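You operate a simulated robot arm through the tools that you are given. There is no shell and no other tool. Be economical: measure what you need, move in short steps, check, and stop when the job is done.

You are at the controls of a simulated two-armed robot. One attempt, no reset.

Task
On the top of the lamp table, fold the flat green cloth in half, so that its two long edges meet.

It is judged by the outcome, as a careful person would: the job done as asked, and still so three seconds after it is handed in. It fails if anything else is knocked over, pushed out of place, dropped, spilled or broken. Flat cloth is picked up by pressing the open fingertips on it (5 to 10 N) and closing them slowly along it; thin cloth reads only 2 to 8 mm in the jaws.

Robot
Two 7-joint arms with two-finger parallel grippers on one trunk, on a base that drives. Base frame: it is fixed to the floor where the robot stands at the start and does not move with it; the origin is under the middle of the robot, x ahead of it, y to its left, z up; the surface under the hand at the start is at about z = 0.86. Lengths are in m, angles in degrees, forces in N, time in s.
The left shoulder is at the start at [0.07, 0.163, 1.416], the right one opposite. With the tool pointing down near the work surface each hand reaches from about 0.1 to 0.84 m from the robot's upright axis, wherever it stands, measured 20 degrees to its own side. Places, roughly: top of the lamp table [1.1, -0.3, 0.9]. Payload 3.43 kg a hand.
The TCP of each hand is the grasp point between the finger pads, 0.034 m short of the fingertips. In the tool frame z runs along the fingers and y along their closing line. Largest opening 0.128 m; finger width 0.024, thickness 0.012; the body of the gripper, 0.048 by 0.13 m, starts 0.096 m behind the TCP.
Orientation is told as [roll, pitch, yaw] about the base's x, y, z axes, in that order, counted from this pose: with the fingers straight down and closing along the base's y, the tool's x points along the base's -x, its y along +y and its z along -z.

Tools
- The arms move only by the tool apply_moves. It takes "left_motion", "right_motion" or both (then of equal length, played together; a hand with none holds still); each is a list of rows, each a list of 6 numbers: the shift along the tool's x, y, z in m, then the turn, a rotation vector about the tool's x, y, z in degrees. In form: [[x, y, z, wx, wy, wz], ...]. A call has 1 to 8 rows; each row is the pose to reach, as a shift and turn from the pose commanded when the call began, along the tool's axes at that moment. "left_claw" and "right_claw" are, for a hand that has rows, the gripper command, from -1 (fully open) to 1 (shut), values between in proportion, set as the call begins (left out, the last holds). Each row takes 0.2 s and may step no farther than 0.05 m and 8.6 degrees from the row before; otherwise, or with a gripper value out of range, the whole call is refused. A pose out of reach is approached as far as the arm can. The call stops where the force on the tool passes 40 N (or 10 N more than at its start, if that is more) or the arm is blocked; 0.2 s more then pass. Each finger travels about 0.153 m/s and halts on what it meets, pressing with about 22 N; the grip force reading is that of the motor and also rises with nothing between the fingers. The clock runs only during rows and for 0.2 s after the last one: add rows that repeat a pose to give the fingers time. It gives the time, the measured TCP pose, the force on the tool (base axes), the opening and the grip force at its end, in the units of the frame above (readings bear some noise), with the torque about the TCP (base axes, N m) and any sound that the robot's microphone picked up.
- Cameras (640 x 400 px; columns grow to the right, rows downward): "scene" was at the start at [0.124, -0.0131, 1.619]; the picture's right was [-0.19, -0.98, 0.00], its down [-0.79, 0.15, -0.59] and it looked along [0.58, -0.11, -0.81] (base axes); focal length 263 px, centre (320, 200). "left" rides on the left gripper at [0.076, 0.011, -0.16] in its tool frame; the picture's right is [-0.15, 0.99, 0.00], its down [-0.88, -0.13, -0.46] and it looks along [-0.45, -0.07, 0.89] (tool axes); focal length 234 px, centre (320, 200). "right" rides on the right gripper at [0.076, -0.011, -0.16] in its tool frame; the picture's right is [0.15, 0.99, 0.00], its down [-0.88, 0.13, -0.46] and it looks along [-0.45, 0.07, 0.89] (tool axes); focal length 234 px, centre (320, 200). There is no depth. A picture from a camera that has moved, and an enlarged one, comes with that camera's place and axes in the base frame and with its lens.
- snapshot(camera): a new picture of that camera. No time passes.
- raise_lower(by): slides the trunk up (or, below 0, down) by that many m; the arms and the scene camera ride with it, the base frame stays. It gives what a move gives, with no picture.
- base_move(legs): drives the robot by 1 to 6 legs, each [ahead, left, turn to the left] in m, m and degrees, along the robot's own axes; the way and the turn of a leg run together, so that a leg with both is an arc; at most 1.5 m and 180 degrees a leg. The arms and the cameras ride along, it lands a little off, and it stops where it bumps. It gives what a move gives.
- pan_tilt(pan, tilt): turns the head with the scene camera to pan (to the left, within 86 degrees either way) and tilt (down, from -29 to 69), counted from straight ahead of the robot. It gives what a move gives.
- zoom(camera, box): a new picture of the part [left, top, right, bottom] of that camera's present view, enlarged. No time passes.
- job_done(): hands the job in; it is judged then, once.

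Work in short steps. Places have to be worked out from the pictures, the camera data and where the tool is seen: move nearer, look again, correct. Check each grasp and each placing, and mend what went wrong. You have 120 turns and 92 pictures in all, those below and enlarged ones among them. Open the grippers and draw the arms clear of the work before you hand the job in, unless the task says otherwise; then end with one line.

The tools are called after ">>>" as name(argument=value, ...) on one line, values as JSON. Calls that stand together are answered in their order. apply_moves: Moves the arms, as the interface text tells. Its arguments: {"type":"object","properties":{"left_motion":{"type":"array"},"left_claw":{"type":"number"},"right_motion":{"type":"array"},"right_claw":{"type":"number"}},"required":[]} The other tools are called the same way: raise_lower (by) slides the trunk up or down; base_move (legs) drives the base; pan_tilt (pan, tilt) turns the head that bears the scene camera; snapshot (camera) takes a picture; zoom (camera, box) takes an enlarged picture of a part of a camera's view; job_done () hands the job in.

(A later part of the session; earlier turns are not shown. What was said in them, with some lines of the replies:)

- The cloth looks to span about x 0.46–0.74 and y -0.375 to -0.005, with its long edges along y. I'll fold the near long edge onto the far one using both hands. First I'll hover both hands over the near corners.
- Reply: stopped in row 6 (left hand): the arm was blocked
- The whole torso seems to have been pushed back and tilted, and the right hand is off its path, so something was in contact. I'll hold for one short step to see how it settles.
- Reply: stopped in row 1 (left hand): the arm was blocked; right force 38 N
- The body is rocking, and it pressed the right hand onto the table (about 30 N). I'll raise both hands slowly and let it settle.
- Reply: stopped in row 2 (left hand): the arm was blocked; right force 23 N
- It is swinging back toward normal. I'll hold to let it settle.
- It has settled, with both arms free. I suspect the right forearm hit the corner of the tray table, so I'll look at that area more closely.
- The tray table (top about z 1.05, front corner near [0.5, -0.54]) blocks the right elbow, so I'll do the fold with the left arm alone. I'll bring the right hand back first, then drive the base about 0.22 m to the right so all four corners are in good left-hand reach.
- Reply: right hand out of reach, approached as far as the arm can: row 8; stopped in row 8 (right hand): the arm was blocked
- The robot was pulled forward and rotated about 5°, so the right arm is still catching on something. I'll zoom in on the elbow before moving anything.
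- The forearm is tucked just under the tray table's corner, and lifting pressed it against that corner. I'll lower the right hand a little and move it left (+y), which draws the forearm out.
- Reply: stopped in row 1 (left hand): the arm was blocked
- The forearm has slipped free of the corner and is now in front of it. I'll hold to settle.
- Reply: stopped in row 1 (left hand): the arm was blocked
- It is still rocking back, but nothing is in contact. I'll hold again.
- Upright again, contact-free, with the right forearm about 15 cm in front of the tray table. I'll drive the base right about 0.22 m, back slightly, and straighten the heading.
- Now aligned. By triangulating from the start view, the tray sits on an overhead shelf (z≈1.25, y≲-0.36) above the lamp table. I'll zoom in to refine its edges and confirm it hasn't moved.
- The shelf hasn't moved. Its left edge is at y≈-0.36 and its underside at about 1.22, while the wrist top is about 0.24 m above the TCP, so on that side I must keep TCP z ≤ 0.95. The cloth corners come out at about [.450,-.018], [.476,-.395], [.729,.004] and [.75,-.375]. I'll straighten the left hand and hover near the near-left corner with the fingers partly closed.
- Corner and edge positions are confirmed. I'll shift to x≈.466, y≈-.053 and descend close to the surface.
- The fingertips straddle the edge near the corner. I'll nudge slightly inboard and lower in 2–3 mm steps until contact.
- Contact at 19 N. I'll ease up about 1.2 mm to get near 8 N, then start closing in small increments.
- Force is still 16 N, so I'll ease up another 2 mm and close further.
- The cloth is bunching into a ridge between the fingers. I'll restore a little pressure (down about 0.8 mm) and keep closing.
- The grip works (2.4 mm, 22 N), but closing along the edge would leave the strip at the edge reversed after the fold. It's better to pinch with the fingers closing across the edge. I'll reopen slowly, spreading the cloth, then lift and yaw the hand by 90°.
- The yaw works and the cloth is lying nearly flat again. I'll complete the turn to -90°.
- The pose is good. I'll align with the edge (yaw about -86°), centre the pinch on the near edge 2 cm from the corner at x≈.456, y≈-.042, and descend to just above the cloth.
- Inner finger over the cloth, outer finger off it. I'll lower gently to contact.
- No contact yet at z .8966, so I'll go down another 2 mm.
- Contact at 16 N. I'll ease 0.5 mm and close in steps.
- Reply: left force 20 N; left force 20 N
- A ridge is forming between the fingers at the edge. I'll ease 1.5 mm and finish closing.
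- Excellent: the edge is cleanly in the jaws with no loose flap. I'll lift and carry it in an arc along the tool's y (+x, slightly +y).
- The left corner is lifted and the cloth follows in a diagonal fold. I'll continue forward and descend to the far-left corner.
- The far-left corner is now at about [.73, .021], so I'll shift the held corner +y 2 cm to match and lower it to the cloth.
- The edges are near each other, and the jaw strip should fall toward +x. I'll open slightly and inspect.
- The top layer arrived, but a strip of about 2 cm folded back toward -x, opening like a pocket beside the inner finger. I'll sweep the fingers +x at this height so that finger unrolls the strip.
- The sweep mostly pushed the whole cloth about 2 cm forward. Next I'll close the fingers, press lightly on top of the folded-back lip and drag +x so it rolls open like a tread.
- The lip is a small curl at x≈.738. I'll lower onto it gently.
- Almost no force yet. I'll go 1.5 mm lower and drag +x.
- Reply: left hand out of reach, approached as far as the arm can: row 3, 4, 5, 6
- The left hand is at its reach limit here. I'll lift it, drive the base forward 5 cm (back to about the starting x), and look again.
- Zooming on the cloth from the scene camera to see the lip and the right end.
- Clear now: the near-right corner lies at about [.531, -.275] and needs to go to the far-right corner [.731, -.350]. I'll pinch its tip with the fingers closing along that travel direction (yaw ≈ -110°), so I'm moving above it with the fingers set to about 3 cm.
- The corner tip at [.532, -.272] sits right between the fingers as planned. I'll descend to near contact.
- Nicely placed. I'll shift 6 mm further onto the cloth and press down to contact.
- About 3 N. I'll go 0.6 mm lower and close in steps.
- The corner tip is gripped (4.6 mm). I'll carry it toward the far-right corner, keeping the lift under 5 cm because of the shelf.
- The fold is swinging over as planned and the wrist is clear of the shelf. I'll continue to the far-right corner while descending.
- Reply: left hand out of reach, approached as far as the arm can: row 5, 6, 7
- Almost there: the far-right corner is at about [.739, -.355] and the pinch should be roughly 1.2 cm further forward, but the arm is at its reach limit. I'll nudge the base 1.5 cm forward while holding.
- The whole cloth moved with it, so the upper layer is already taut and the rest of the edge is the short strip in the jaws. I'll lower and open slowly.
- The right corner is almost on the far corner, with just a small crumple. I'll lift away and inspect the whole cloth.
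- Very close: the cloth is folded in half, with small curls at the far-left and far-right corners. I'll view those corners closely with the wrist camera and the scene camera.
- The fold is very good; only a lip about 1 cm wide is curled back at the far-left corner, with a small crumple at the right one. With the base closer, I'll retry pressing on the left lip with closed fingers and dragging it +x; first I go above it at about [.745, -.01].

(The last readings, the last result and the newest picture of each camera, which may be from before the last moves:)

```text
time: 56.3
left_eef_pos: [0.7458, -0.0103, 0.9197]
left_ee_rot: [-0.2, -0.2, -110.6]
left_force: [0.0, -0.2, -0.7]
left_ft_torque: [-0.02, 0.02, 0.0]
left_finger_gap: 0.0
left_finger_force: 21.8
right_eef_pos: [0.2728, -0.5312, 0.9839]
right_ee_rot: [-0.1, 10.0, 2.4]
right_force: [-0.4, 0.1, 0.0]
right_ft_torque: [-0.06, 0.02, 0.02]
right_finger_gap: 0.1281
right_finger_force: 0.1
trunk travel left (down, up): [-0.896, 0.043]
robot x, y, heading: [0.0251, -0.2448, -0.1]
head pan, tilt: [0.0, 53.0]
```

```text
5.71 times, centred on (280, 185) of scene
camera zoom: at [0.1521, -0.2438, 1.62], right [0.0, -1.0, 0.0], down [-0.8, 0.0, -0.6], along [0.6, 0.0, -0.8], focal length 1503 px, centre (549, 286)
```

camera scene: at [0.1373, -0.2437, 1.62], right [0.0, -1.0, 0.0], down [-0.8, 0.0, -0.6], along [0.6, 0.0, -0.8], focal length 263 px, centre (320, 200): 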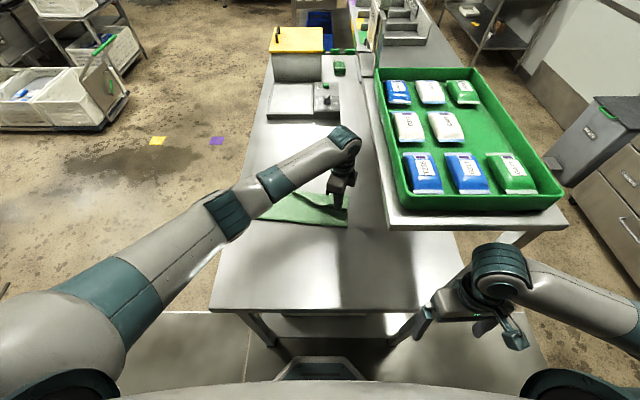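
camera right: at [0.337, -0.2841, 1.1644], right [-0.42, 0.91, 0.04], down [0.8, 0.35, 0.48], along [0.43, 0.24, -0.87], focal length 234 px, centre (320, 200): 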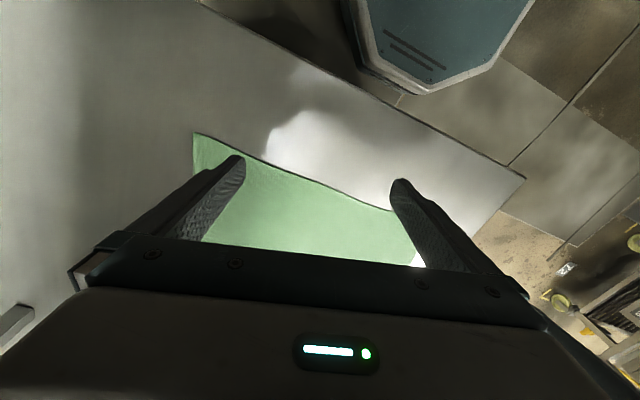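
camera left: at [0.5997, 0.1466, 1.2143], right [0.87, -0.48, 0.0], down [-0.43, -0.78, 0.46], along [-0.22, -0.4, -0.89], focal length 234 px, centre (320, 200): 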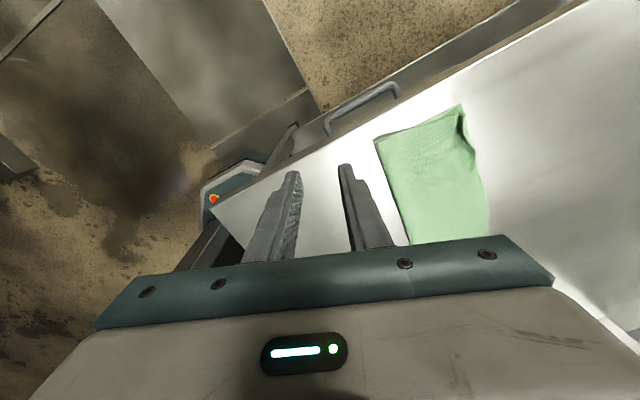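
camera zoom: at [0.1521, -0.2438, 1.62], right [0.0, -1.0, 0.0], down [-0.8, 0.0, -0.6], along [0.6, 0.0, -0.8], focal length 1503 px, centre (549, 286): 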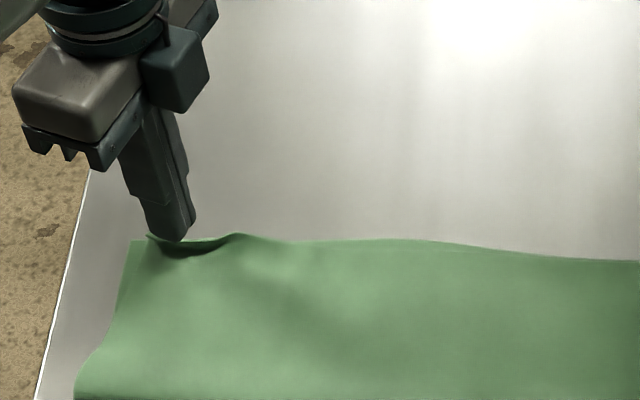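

The closed tips are right over the lip. I'll lower to light contact.

>>> apply_moves(left_motion=[[0, 0, 0.01, 0, 0, 0], [0, 0, 0.018, 0, 0, 0], [0, 0, 0.021, 0, 0, 0], [0, 0, 0.0225, 0, 0, 0], [0, 0, 0.0225, 0, 0, 0]])

```text
time: 57.5
left_eef_pos: [0.746, -0.0103, 0.8982]
left_ee_rot: [-0.2, -0.2, -110.4]
left_force: [0.5, 0.6, 0.8]
left_ft_torque: [-0.01, -0.01, 0.0]
left_finger_gap: 0.0
left_finger_force: 22.4
right_eef_pos: [0.2725, -0.5315, 0.9845]
right_ee_rot: [0.0, 10.0, 2.4]
right_force: [-0.4, 0.4, 0.2]
right_ft_torque: [0.0, 0.04, -0.02]
right_finger_gap: 0.1278
right_finger_force: 0.1
trunk travel left (down, up): [-0.896, 0.043]
robot x, y, heading: [0.0266, -0.2451, -0.0]
head pan, tilt: [0.0, 53.0]
```

I'll press about 1.5 mm more and drag +x with a little +y, toward the far-left corner.

>>> apply_moves(left_motion=[[0, 0, 0.0015, 0, 0, 0], [0.004, 0.005, 0.0018, 0, 0, 0], [0.008, 0.01, 0.0018, 0, 0, 0], [0.012, 0.016, 0.0018, 0, 0, 0], [0.016, 0.022, 0.0015, 0, 0, 0], [0.02, 0.028, 0.001, 0, 0, 0]])

>>> zoom(camera="left", box=[200, 80, 440, 260])

```text
time: 58.9
left_eef_pos: [0.7782, -0.0021, 0.898]
left_ee_rot: [-0.1, 0.0, -110.4]
left_force: [-2.1, 0.7, 7.5]
left_ft_torque: [0.03, 0.06, 0.0]
left_finger_gap: 0.0
left_finger_force: 21.6
right_eef_pos: [0.2723, -0.5322, 0.9838]
right_ee_rot: [0.0, 10.0, 2.4]
right_force: [0.0, 0.4, -0.2]
right_ft_torque: [0.01, -0.01, 0.01]
right_finger_gap: 0.1279
right_finger_force: 0.1
trunk travel left (down, up): [-0.896, 0.043]
robot x, y, heading: [0.0281, -0.2477, -0.1]
head pan, tilt: [0.0, 53.0]
```

```text
2.22 times, centred on (320, 170) of left
camera zoom: at [0.8168, 0.0653, 1.056], right [0.88, -0.48, 0.0], down [-0.43, -0.78, 0.46], along [-0.22, -0.4, -0.89], focal length 520 px, centre (320, 267)
```

zoom: 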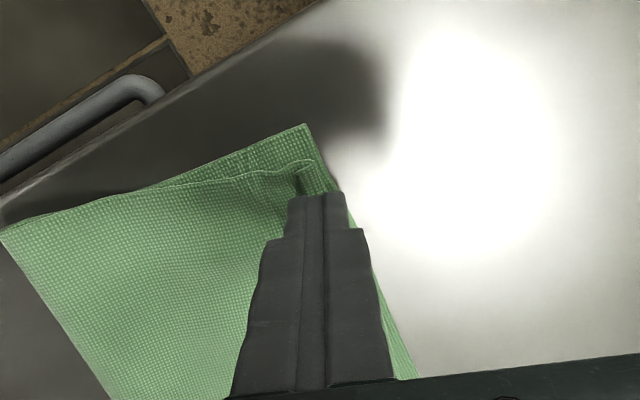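

The cloth stuck and slid as a whole again, still neatly folded. I'll lift off and look at the lip before a last gentle flip attempt.

>>> apply_moves(left_motion=[[0, -0.002, -0.01, 0, 0, 0], [0, -0.02, -0.03, 0, 0, 0], [0.02, -0.05, -0.05, 0, 0, 0], [0.04, -0.08, -0.06, 0, 0, 0], [0.04, -0.08, -0.06, 0, 0, 0]])

>>> zoom(camera="left", box=[240, 60, 480, 240])

>>> zoom(camera="scene", box=[230, 150, 370, 240])

```text
time: 60.1
left_eef_pos: [0.7183, 0.0652, 0.9574]
left_ee_rot: [-0.1, 0.0, -110.5]
left_force: [-0.2, 0.0, 0.2]
left_ft_torque: [0.03, 0.01, 0.0]
left_finger_gap: 0.0
left_finger_force: 21.4
right_eef_pos: [0.2717, -0.5324, 0.9838]
right_ee_rot: [0.0, 10.0, 2.4]
right_force: [0.8, -0.6, -0.4]
right_ft_torque: [-0.01, -0.02, 0.0]
right_finger_gap: 0.1279
right_finger_force: 0.1
trunk travel left (down, up): [-0.896, 0.043]
robot x, y, heading: [0.0291, -0.2461, 0.1]
head pan, tilt: [0.0, 53.0]
```

```text
2.22 times, centred on (360, 150) of left
camera zoom: at [0.7567, 0.1312, 1.1161], right [0.88, -0.48, 0.0], down [-0.43, -0.78, 0.46], along [-0.22, -0.4, -0.89], focal length 520 px, centre (231, 311)
```

zoom: 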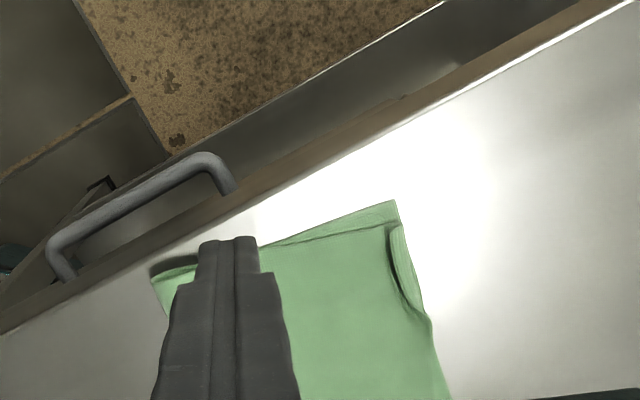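

```text
4.44 times, centred on (300, 195) of scene
camera zoom: at [0.1527, -0.2455, 1.62], right [0.0, -1.0, 0.0], down [-0.8, 0.0, -0.6], along [0.6, 0.0, -0.8], focal length 1169 px, centre (409, 222)
```

zoom: 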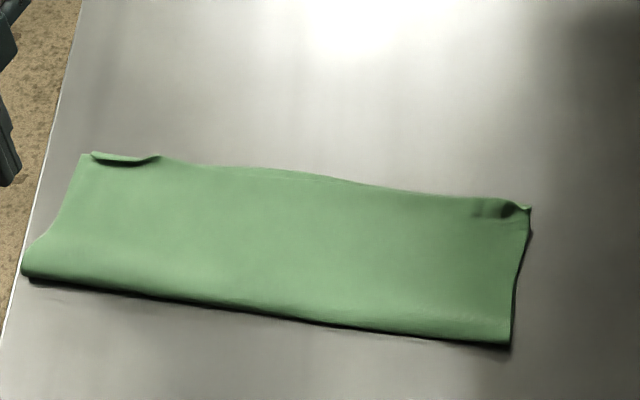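

The edges meet within a few mm; only a standing lip (about 5×1 cm) remains at the far-left. One gentle try: sweep the closed tips into its pocket just above the layers, then rise while moving +x to flip it over.

>>> apply_moves(left_motion=[[-0.024, 0.028, 0, 0, 0, 0], [-0.0478, 0.0555, 0.005, 0, 0, 0], [-0.0478, 0.0555, 0.035, 0, 0, 0], [-0.0478, 0.0555, 0.054, 0, 0, 0], [-0.0443, 0.0649, 0.054, 0, 0, 0], [-0.0408, 0.0742, 0.054, 0, 0, 0]])

>>> zoom(camera="left", box=[200, 80, 440, 260])

```text
time: 61.5
left_eef_pos: [0.7753, -0.0009, 0.9021]
left_ee_rot: [-0.2, -0.1, -110.5]
left_force: [-0.8, -0.5, 0.3]
left_ft_torque: [0.03, 0.01, -0.02]
left_finger_gap: 0.0
left_finger_force: 21.9
right_eef_pos: [0.2729, -0.5312, 0.9838]
right_ee_rot: [-0.1, 10.1, 2.4]
right_force: [0.8, -0.3, -0.1]
right_ft_torque: [0.02, -0.03, -0.02]
right_finger_gap: 0.1278
right_finger_force: 0.0
trunk travel left (down, up): [-0.896, 0.043]
robot x, y, heading: [0.0219, -0.2466, 0.2]
head pan, tilt: [0.0, 53.0]
```

```text
2.22 times, centred on (320, 170) of left
camera zoom: at [0.8123, 0.0671, 1.0614], right [0.88, -0.48, 0.0], down [-0.43, -0.78, 0.46], along [-0.22, -0.4, -0.89], focal length 520 px, centre (320, 267)
```

zoom: 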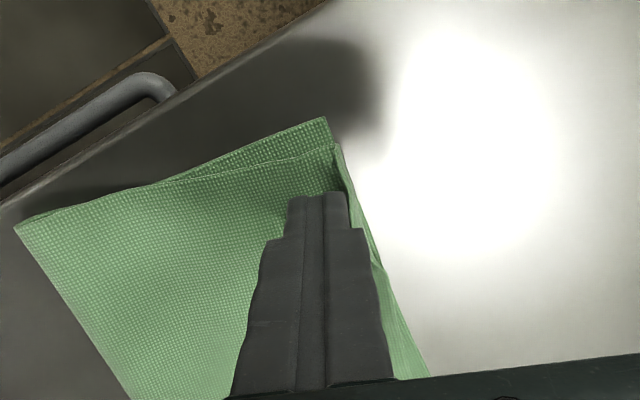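

The lip is now standing up on the +x side of the fingers. I'll continue +x while rising slightly to lay it over.

>>> apply_moves(left_motion=[[0.0018, 0.0047, -0.002, 0, 0, 0], [0.0035, 0.0094, -0.003, 0, 0, 0], [0.0053, 0.014, -0.003, 0, 0, 0], [0.007, 0.0187, -0.002, 0, 0, 0], [0.007, 0.0187, 0.0, 0, 0, 0]])

>>> zoom(camera="left", box=[200, 80, 440, 260])

```text
time: 62.7
left_eef_pos: [0.7931, -0.0003, 0.902]
left_ee_rot: [-0.1, -0.1, -110.5]
left_force: [1.0, 0.5, 0.3]
left_ft_torque: [-0.04, -0.01, -0.03]
left_finger_gap: 0.0
left_finger_force: 21.6
right_eef_pos: [0.2733, -0.5314, 0.9845]
right_ee_rot: [-0.1, 10.0, 2.4]
right_force: [0.3, -0.7, -0.4]
right_ft_torque: [0.05, 0.01, -0.02]
right_finger_gap: 0.1283
right_finger_force: 0.1
trunk travel left (down, up): [-0.896, 0.043]
robot x, y, heading: [0.0305, -0.2457, 0.3]
head pan, tilt: [0.0, 53.0]
```

```text
2.22 times, centred on (320, 170) of left
camera zoom: at [0.8316, 0.0676, 1.0613], right [0.88, -0.48, 0.0], down [-0.43, -0.78, 0.46], along [-0.22, -0.4, -0.89], focal length 520 px, centre (320, 267)
```

zoom: 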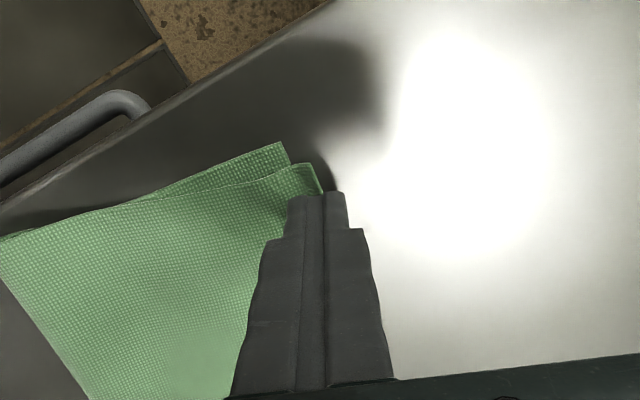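

The lip has unrolled and the upper layer now reaches the far edge. I'll lift straight up and check.

>>> apply_moves(left_motion=[[0, 0.001, -0.015, 0, 0, 0], [0, 0, -0.04, 0, 0, 0], [0.02, -0.03, -0.06, 0, 0, 0], [0.04, -0.07, -0.08, 0, 0, 0], [0.07, -0.1, -0.09, 0, 0, 0]])

>>> zoom(camera="left", box=[240, 60, 480, 240])

>>> zoom(camera="scene", box=[230, 150, 370, 240])

```text
time: 63.9
left_eef_pos: [0.7246, 0.1012, 0.9915]
left_ee_rot: [-0.1, 0.0, -110.7]
left_force: [-0.7, 0.6, -0.2]
left_ft_torque: [-0.04, -0.05, 0.0]
left_finger_gap: 0.0
left_finger_force: 22.1
right_eef_pos: [0.2715, -0.5307, 0.9844]
right_ee_rot: [-0.1, 10.1, 2.5]
right_force: [-0.3, -0.2, -0.2]
right_ft_torque: [-0.03, -0.01, 0.0]
right_finger_gap: 0.128
right_finger_force: 0.1
trunk travel left (down, up): [-0.896, 0.043]
robot x, y, heading: [0.0251, -0.2449, -0.0]
head pan, tilt: [0.0, 53.0]
```

```text
2.22 times, centred on (360, 150) of left
camera zoom: at [0.7625, 0.168, 1.1509], right [0.87, -0.48, 0.0], down [-0.43, -0.78, 0.46], along [-0.22, -0.4, -0.89], focal length 520 px, centre (231, 311)
```

zoom: 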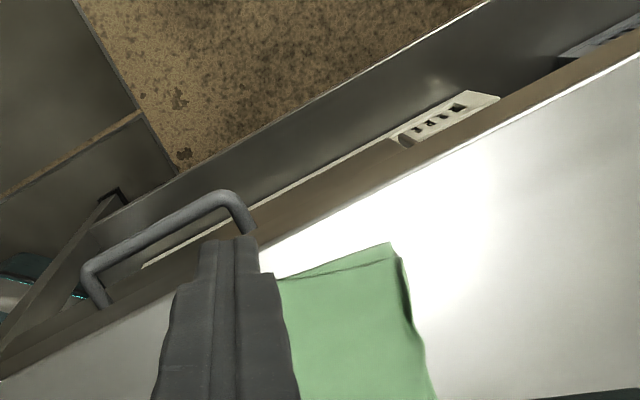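

```text
4.44 times, centred on (300, 195) of scene
camera zoom: at [0.1515, -0.2429, 1.6201], right [0.0, -1.0, 0.0], down [-0.8, 0.0, -0.6], along [0.6, 0.0, -0.8], focal length 1169 px, centre (409, 222)
```

zoom: 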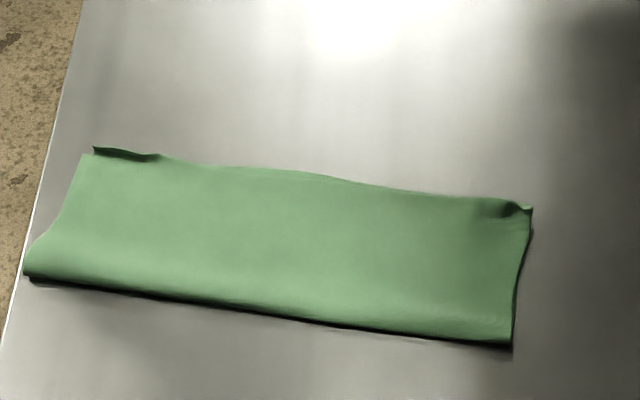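

It sprang back partway and now stands upright at the edge. I'll repeat the sweep, this time pressing it flat beyond the edge at the end.

>>> apply_moves(left_motion=[[-0.041, 0.034, 0.005, 0, 0, 0], [-0.082, 0.0667, 0.015, 0, 0, 0], [-0.082, 0.0667, 0.055, 0, 0, 0], [-0.082, 0.0667, 0.0895, 0, 0, 0], [-0.0775, 0.0786, 0.0895, 0, 0, 0], [-0.0735, 0.089, 0.0885, 0, 0, 0], [-0.0697, 0.0995, 0.0885, 0, 0, 0]])

>>> apply_moves(left_motion=[[0, 0, 0.003, 0, 0, 0], [0, 0, 0.006, 0, 0, 0], [0, 0, 0.0065, 0, 0, 0], [0, 0, 0.0065, 0, 0, 0]])

>>> zoom(camera="left", box=[200, 80, 440, 260])

```text
refused: row 1 steps farther than a row can; nothing moved
```

```text
time: 64.9
left_eef_pos: [0.7247, 0.1011, 0.9848]
left_ee_rot: [-0.1, -0.1, -110.6]
left_force: [0.2, 0.7, 1.0]
left_ft_torque: [0.01, 0.01, 0.0]
left_finger_gap: 0.0
left_finger_force: 21.8
right_eef_pos: [0.2721, -0.5311, 0.9832]
right_ee_rot: [-0.1, 10.1, 2.4]
right_force: [0.1, -0.2, -0.2]
right_ft_torque: [0.0, 0.01, 0.0]
right_finger_gap: 0.1281
right_finger_force: 0.0
trunk travel left (down, up): [-0.896, 0.043]
robot x, y, heading: [0.0284, -0.2445, 0.0]
head pan, tilt: [0.0, 53.0]
```

```text
2.22 times, centred on (320, 170) of left
camera zoom: at [0.7626, 0.1681, 1.1445], right [0.88, -0.48, 0.0], down [-0.43, -0.78, 0.46], along [-0.22, -0.4, -0.89], focal length 520 px, centre (320, 267)
```

zoom: 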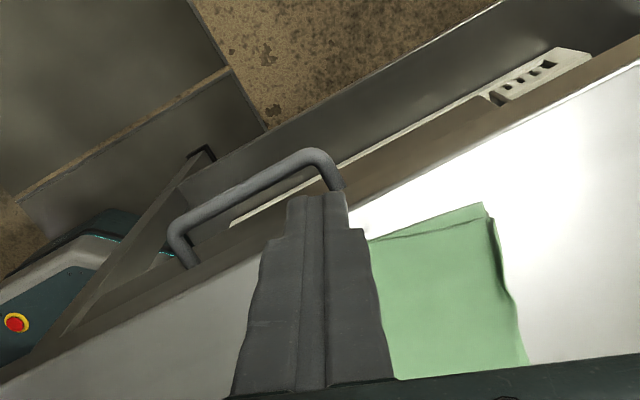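

The first call was refused for its step size, and only a harmless small descent in the air happened. I'll redo it with smaller steps (z is now 0.985).

>>> apply_moves(left_motion=[[-0.028, 0.023, 0.003, 0, 0, 0], [-0.055, 0.045, 0.008, 0, 0, 0], [-0.082, 0.0667, 0.02, 0, 0, 0], [-0.082, 0.0667, 0.055, 0, 0, 0], [-0.082, 0.0667, 0.083, 0, 0, 0], [-0.0775, 0.0786, 0.083, 0, 0, 0], [-0.0735, 0.089, 0.082, 0, 0, 0], [-0.0697, 0.0995, 0.082, 0, 0, 0]])

>>> zoom(camera="left", box=[200, 80, 440, 260])

```text
time: 66.7
left_eef_pos: [0.7928, -0.0004, 0.9033]
left_ee_rot: [-0.2, -0.2, -110.5]
left_force: [-0.3, 0.5, -0.1]
left_ft_torque: [-0.01, 0.02, 0.02]
left_finger_gap: 0.0002
left_finger_force: 22.1
right_eef_pos: [0.2723, -0.532, 0.9837]
right_ee_rot: [0.0, 10.2, 2.5]
right_force: [-1.0, -0.3, 0.0]
right_ft_torque: [0.0, -0.01, 0.02]
right_finger_gap: 0.1278
right_finger_force: 0.0
trunk travel left (down, up): [-0.896, 0.043]
robot x, y, heading: [0.0234, -0.2479, -0.1]
head pan, tilt: [0.0, 53.0]
```

```text
2.22 times, centred on (320, 170) of left
camera zoom: at [0.8318, 0.0673, 1.062], right [0.88, -0.48, 0.0], down [-0.43, -0.78, 0.46], along [-0.22, -0.4, -0.89], focal length 520 px, centre (320, 267)
```

zoom: 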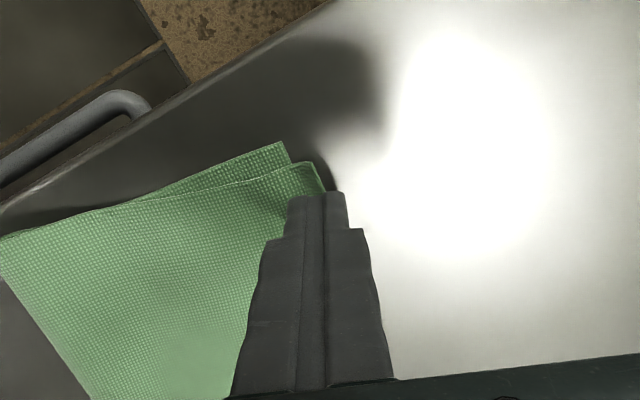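

The strip is laid over again; now I'll press down on it for a moment.

>>> apply_moves(left_motion=[[0, 0, 0.003, 0, 0, 0], [0, 0, 0.006, 0, 0, 0], [0, 0, 0.007, 0, 0, 0], [0, 0, 0.0075, 0, 0, 0], [0, 0, 0.0075, 0, 0, 0], [0, 0, 0.0075, 0, 0, 0], [0, 0, 0.0075, 0, 0, 0], [0, 0, 0.0075, 0, 0, 0]])

>>> apply_moves(left_motion=[[0, 0, -0.01, 0, 0, 0], [0, 0, -0.04, 0, 0, 0], [0.02, -0.03, -0.06, 0, 0, 0], [0.04, -0.07, -0.08, 0, 0, 0], [0.07, -0.1, -0.09, 0, 0, 0]])

>>> zoom(camera="left", box=[240, 60, 480, 240])

>>> zoom(camera="scene", box=[230, 150, 370, 240])

```text
time: 68.5
left_eef_pos: [0.7932, -0.0003, 0.8967]
left_ee_rot: [-0.2, -0.1, -110.5]
left_force: [0.7, -0.4, 2.9]
left_ft_torque: [-0.03, -0.03, 0.01]
left_finger_gap: 0.0
left_finger_force: 21.5
right_eef_pos: [0.2718, -0.5318, 0.9845]
right_ee_rot: [-0.1, 10.1, 2.4]
right_force: [0.1, -0.5, 0.5]
right_ft_torque: [-0.01, -0.01, 0.01]
right_finger_gap: 0.128
right_finger_force: 0.0
trunk travel left (down, up): [-0.896, 0.043]
robot x, y, heading: [0.0269, -0.2467, 0.1]
head pan, tilt: [0.0, 53.0]
```

```text
time: 69.7
left_eef_pos: [0.7236, 0.1022, 0.9867]
left_ee_rot: [0.0, 0.0, -110.6]
left_force: [-0.5, -0.1, 0.6]
left_ft_torque: [0.04, 0.0, 0.01]
left_finger_gap: 0.0
left_finger_force: 22.0
right_eef_pos: [0.2718, -0.5309, 0.9832]
right_ee_rot: [-0.1, 10.0, 2.3]
right_force: [-0.5, -0.3, 0.5]
right_ft_torque: [-0.02, -0.01, -0.01]
right_finger_gap: 0.1279
right_finger_force: 0.1
trunk travel left (down, up): [-0.896, 0.043]
robot x, y, heading: [0.0214, -0.2441, 0.0]
head pan, tilt: [0.0, 53.0]
```

```text
2.22 times, centred on (360, 150) of left
camera zoom: at [0.7616, 0.169, 1.1458], right [0.87, -0.48, 0.0], down [-0.43, -0.78, 0.46], along [-0.22, -0.4, -0.89], focal length 520 px, centre (231, 311)
```

zoom: 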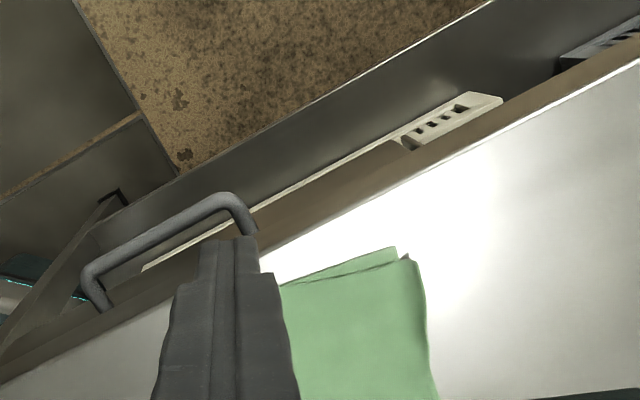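

```text
4.44 times, centred on (300, 195) of scene
camera zoom: at [0.1514, -0.243, 1.6201], right [0.0, -1.0, 0.0], down [-0.8, 0.0, -0.6], along [0.6, 0.0, -0.8], focal length 1169 px, centre (409, 222)
```

zoom: 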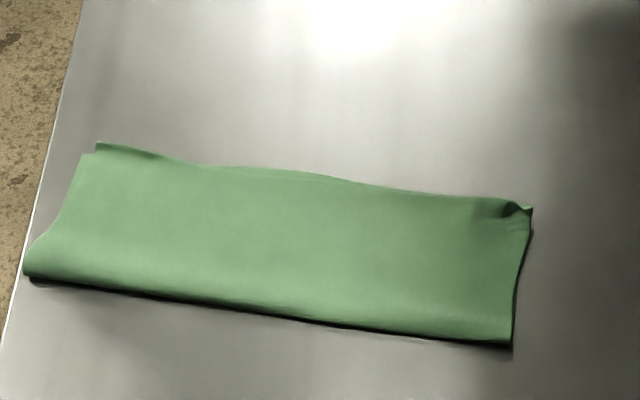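

The left corner is now flat and the long edges meet within about half a centimetre; only a tiny tip curl remains at the right. I'll open the gripper and draw the left arm clear.

>>> apply_moves(left_motion=[[0.004, -0.03, -0.02, 0, 0, 0], [0.008, -0.06, -0.04, 0, 0, 0], [0.012, -0.1, -0.06, 0, 0, 0], [0.016, -0.14, -0.08, 0, 0, 0], [0.02, -0.18, -0.1, 0, 0, 0], [0.023, -0.222, -0.11, 0, 0, 0], [0.023, -0.222, -0.11, 0, 0, 0]], left_claw=-1)

>>> snapshot(camera="scene")

>>> zoom(camera="scene", box=[230, 150, 370, 240])

```text
time: 71.3
left_eef_pos: [0.524, 0.2011, 1.0954]
left_ee_rot: [-0.3, -0.2, -110.5]
left_force: [0.5, 0.1, 0.7]
left_ft_torque: [0.0, 0.01, 0.01]
left_finger_gap: 0.1281
left_finger_force: 0.0
right_eef_pos: [0.2731, -0.5319, 0.9836]
right_ee_rot: [-0.1, 10.1, 2.3]
right_force: [0.6, 0.3, -0.3]
right_ft_torque: [-0.01, -0.02, 0.03]
right_finger_gap: 0.128
right_finger_force: 0.1
trunk travel left (down, up): [-0.896, 0.043]
robot x, y, heading: [0.0271, -0.247, -0.1]
head pan, tilt: [0.0, 53.0]
```

```text
23 pictures are left
camera scene: at [0.1534, -0.2447, 1.6199], right [0.0, -1.0, 0.0], down [-0.8, 0.0, -0.6], along [0.6, 0.0, -0.8], focal length 263 px, centre (320, 200)
```

scene: 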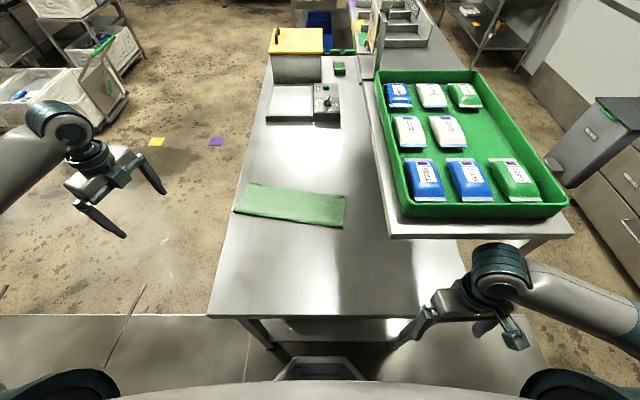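

```text
4.44 times, centred on (300, 195) of scene
camera zoom: at [0.1534, -0.2447, 1.6199], right [0.0, -1.0, 0.0], down [-0.8, 0.0, -0.6], along [0.6, 0.0, -0.8], focal length 1169 px, centre (409, 222)
```

zoom: 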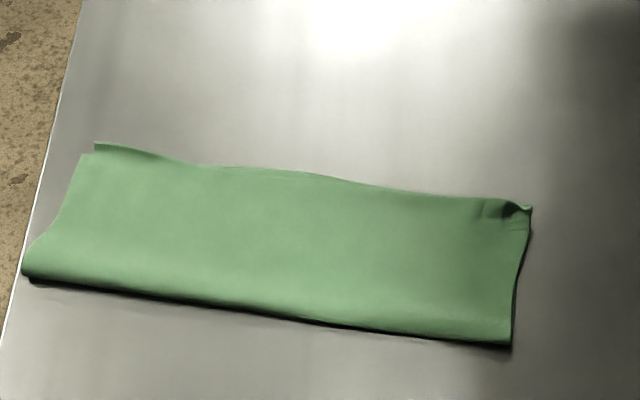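

The cloth is folded in half with its long edges meeting, everything else is standing in place, and both hands are open and clear. I'm handing it in.

>>> job_done()

```text
The job is handed in.
```

The green cloth is folded in half on the lamp table with its two long edges meeting to within about 1 cm; a tiny curl remains at the far-right corner, and early on the right forearm bumped the shelf holding the tray, but the pictures show nothing moved or knocked over.
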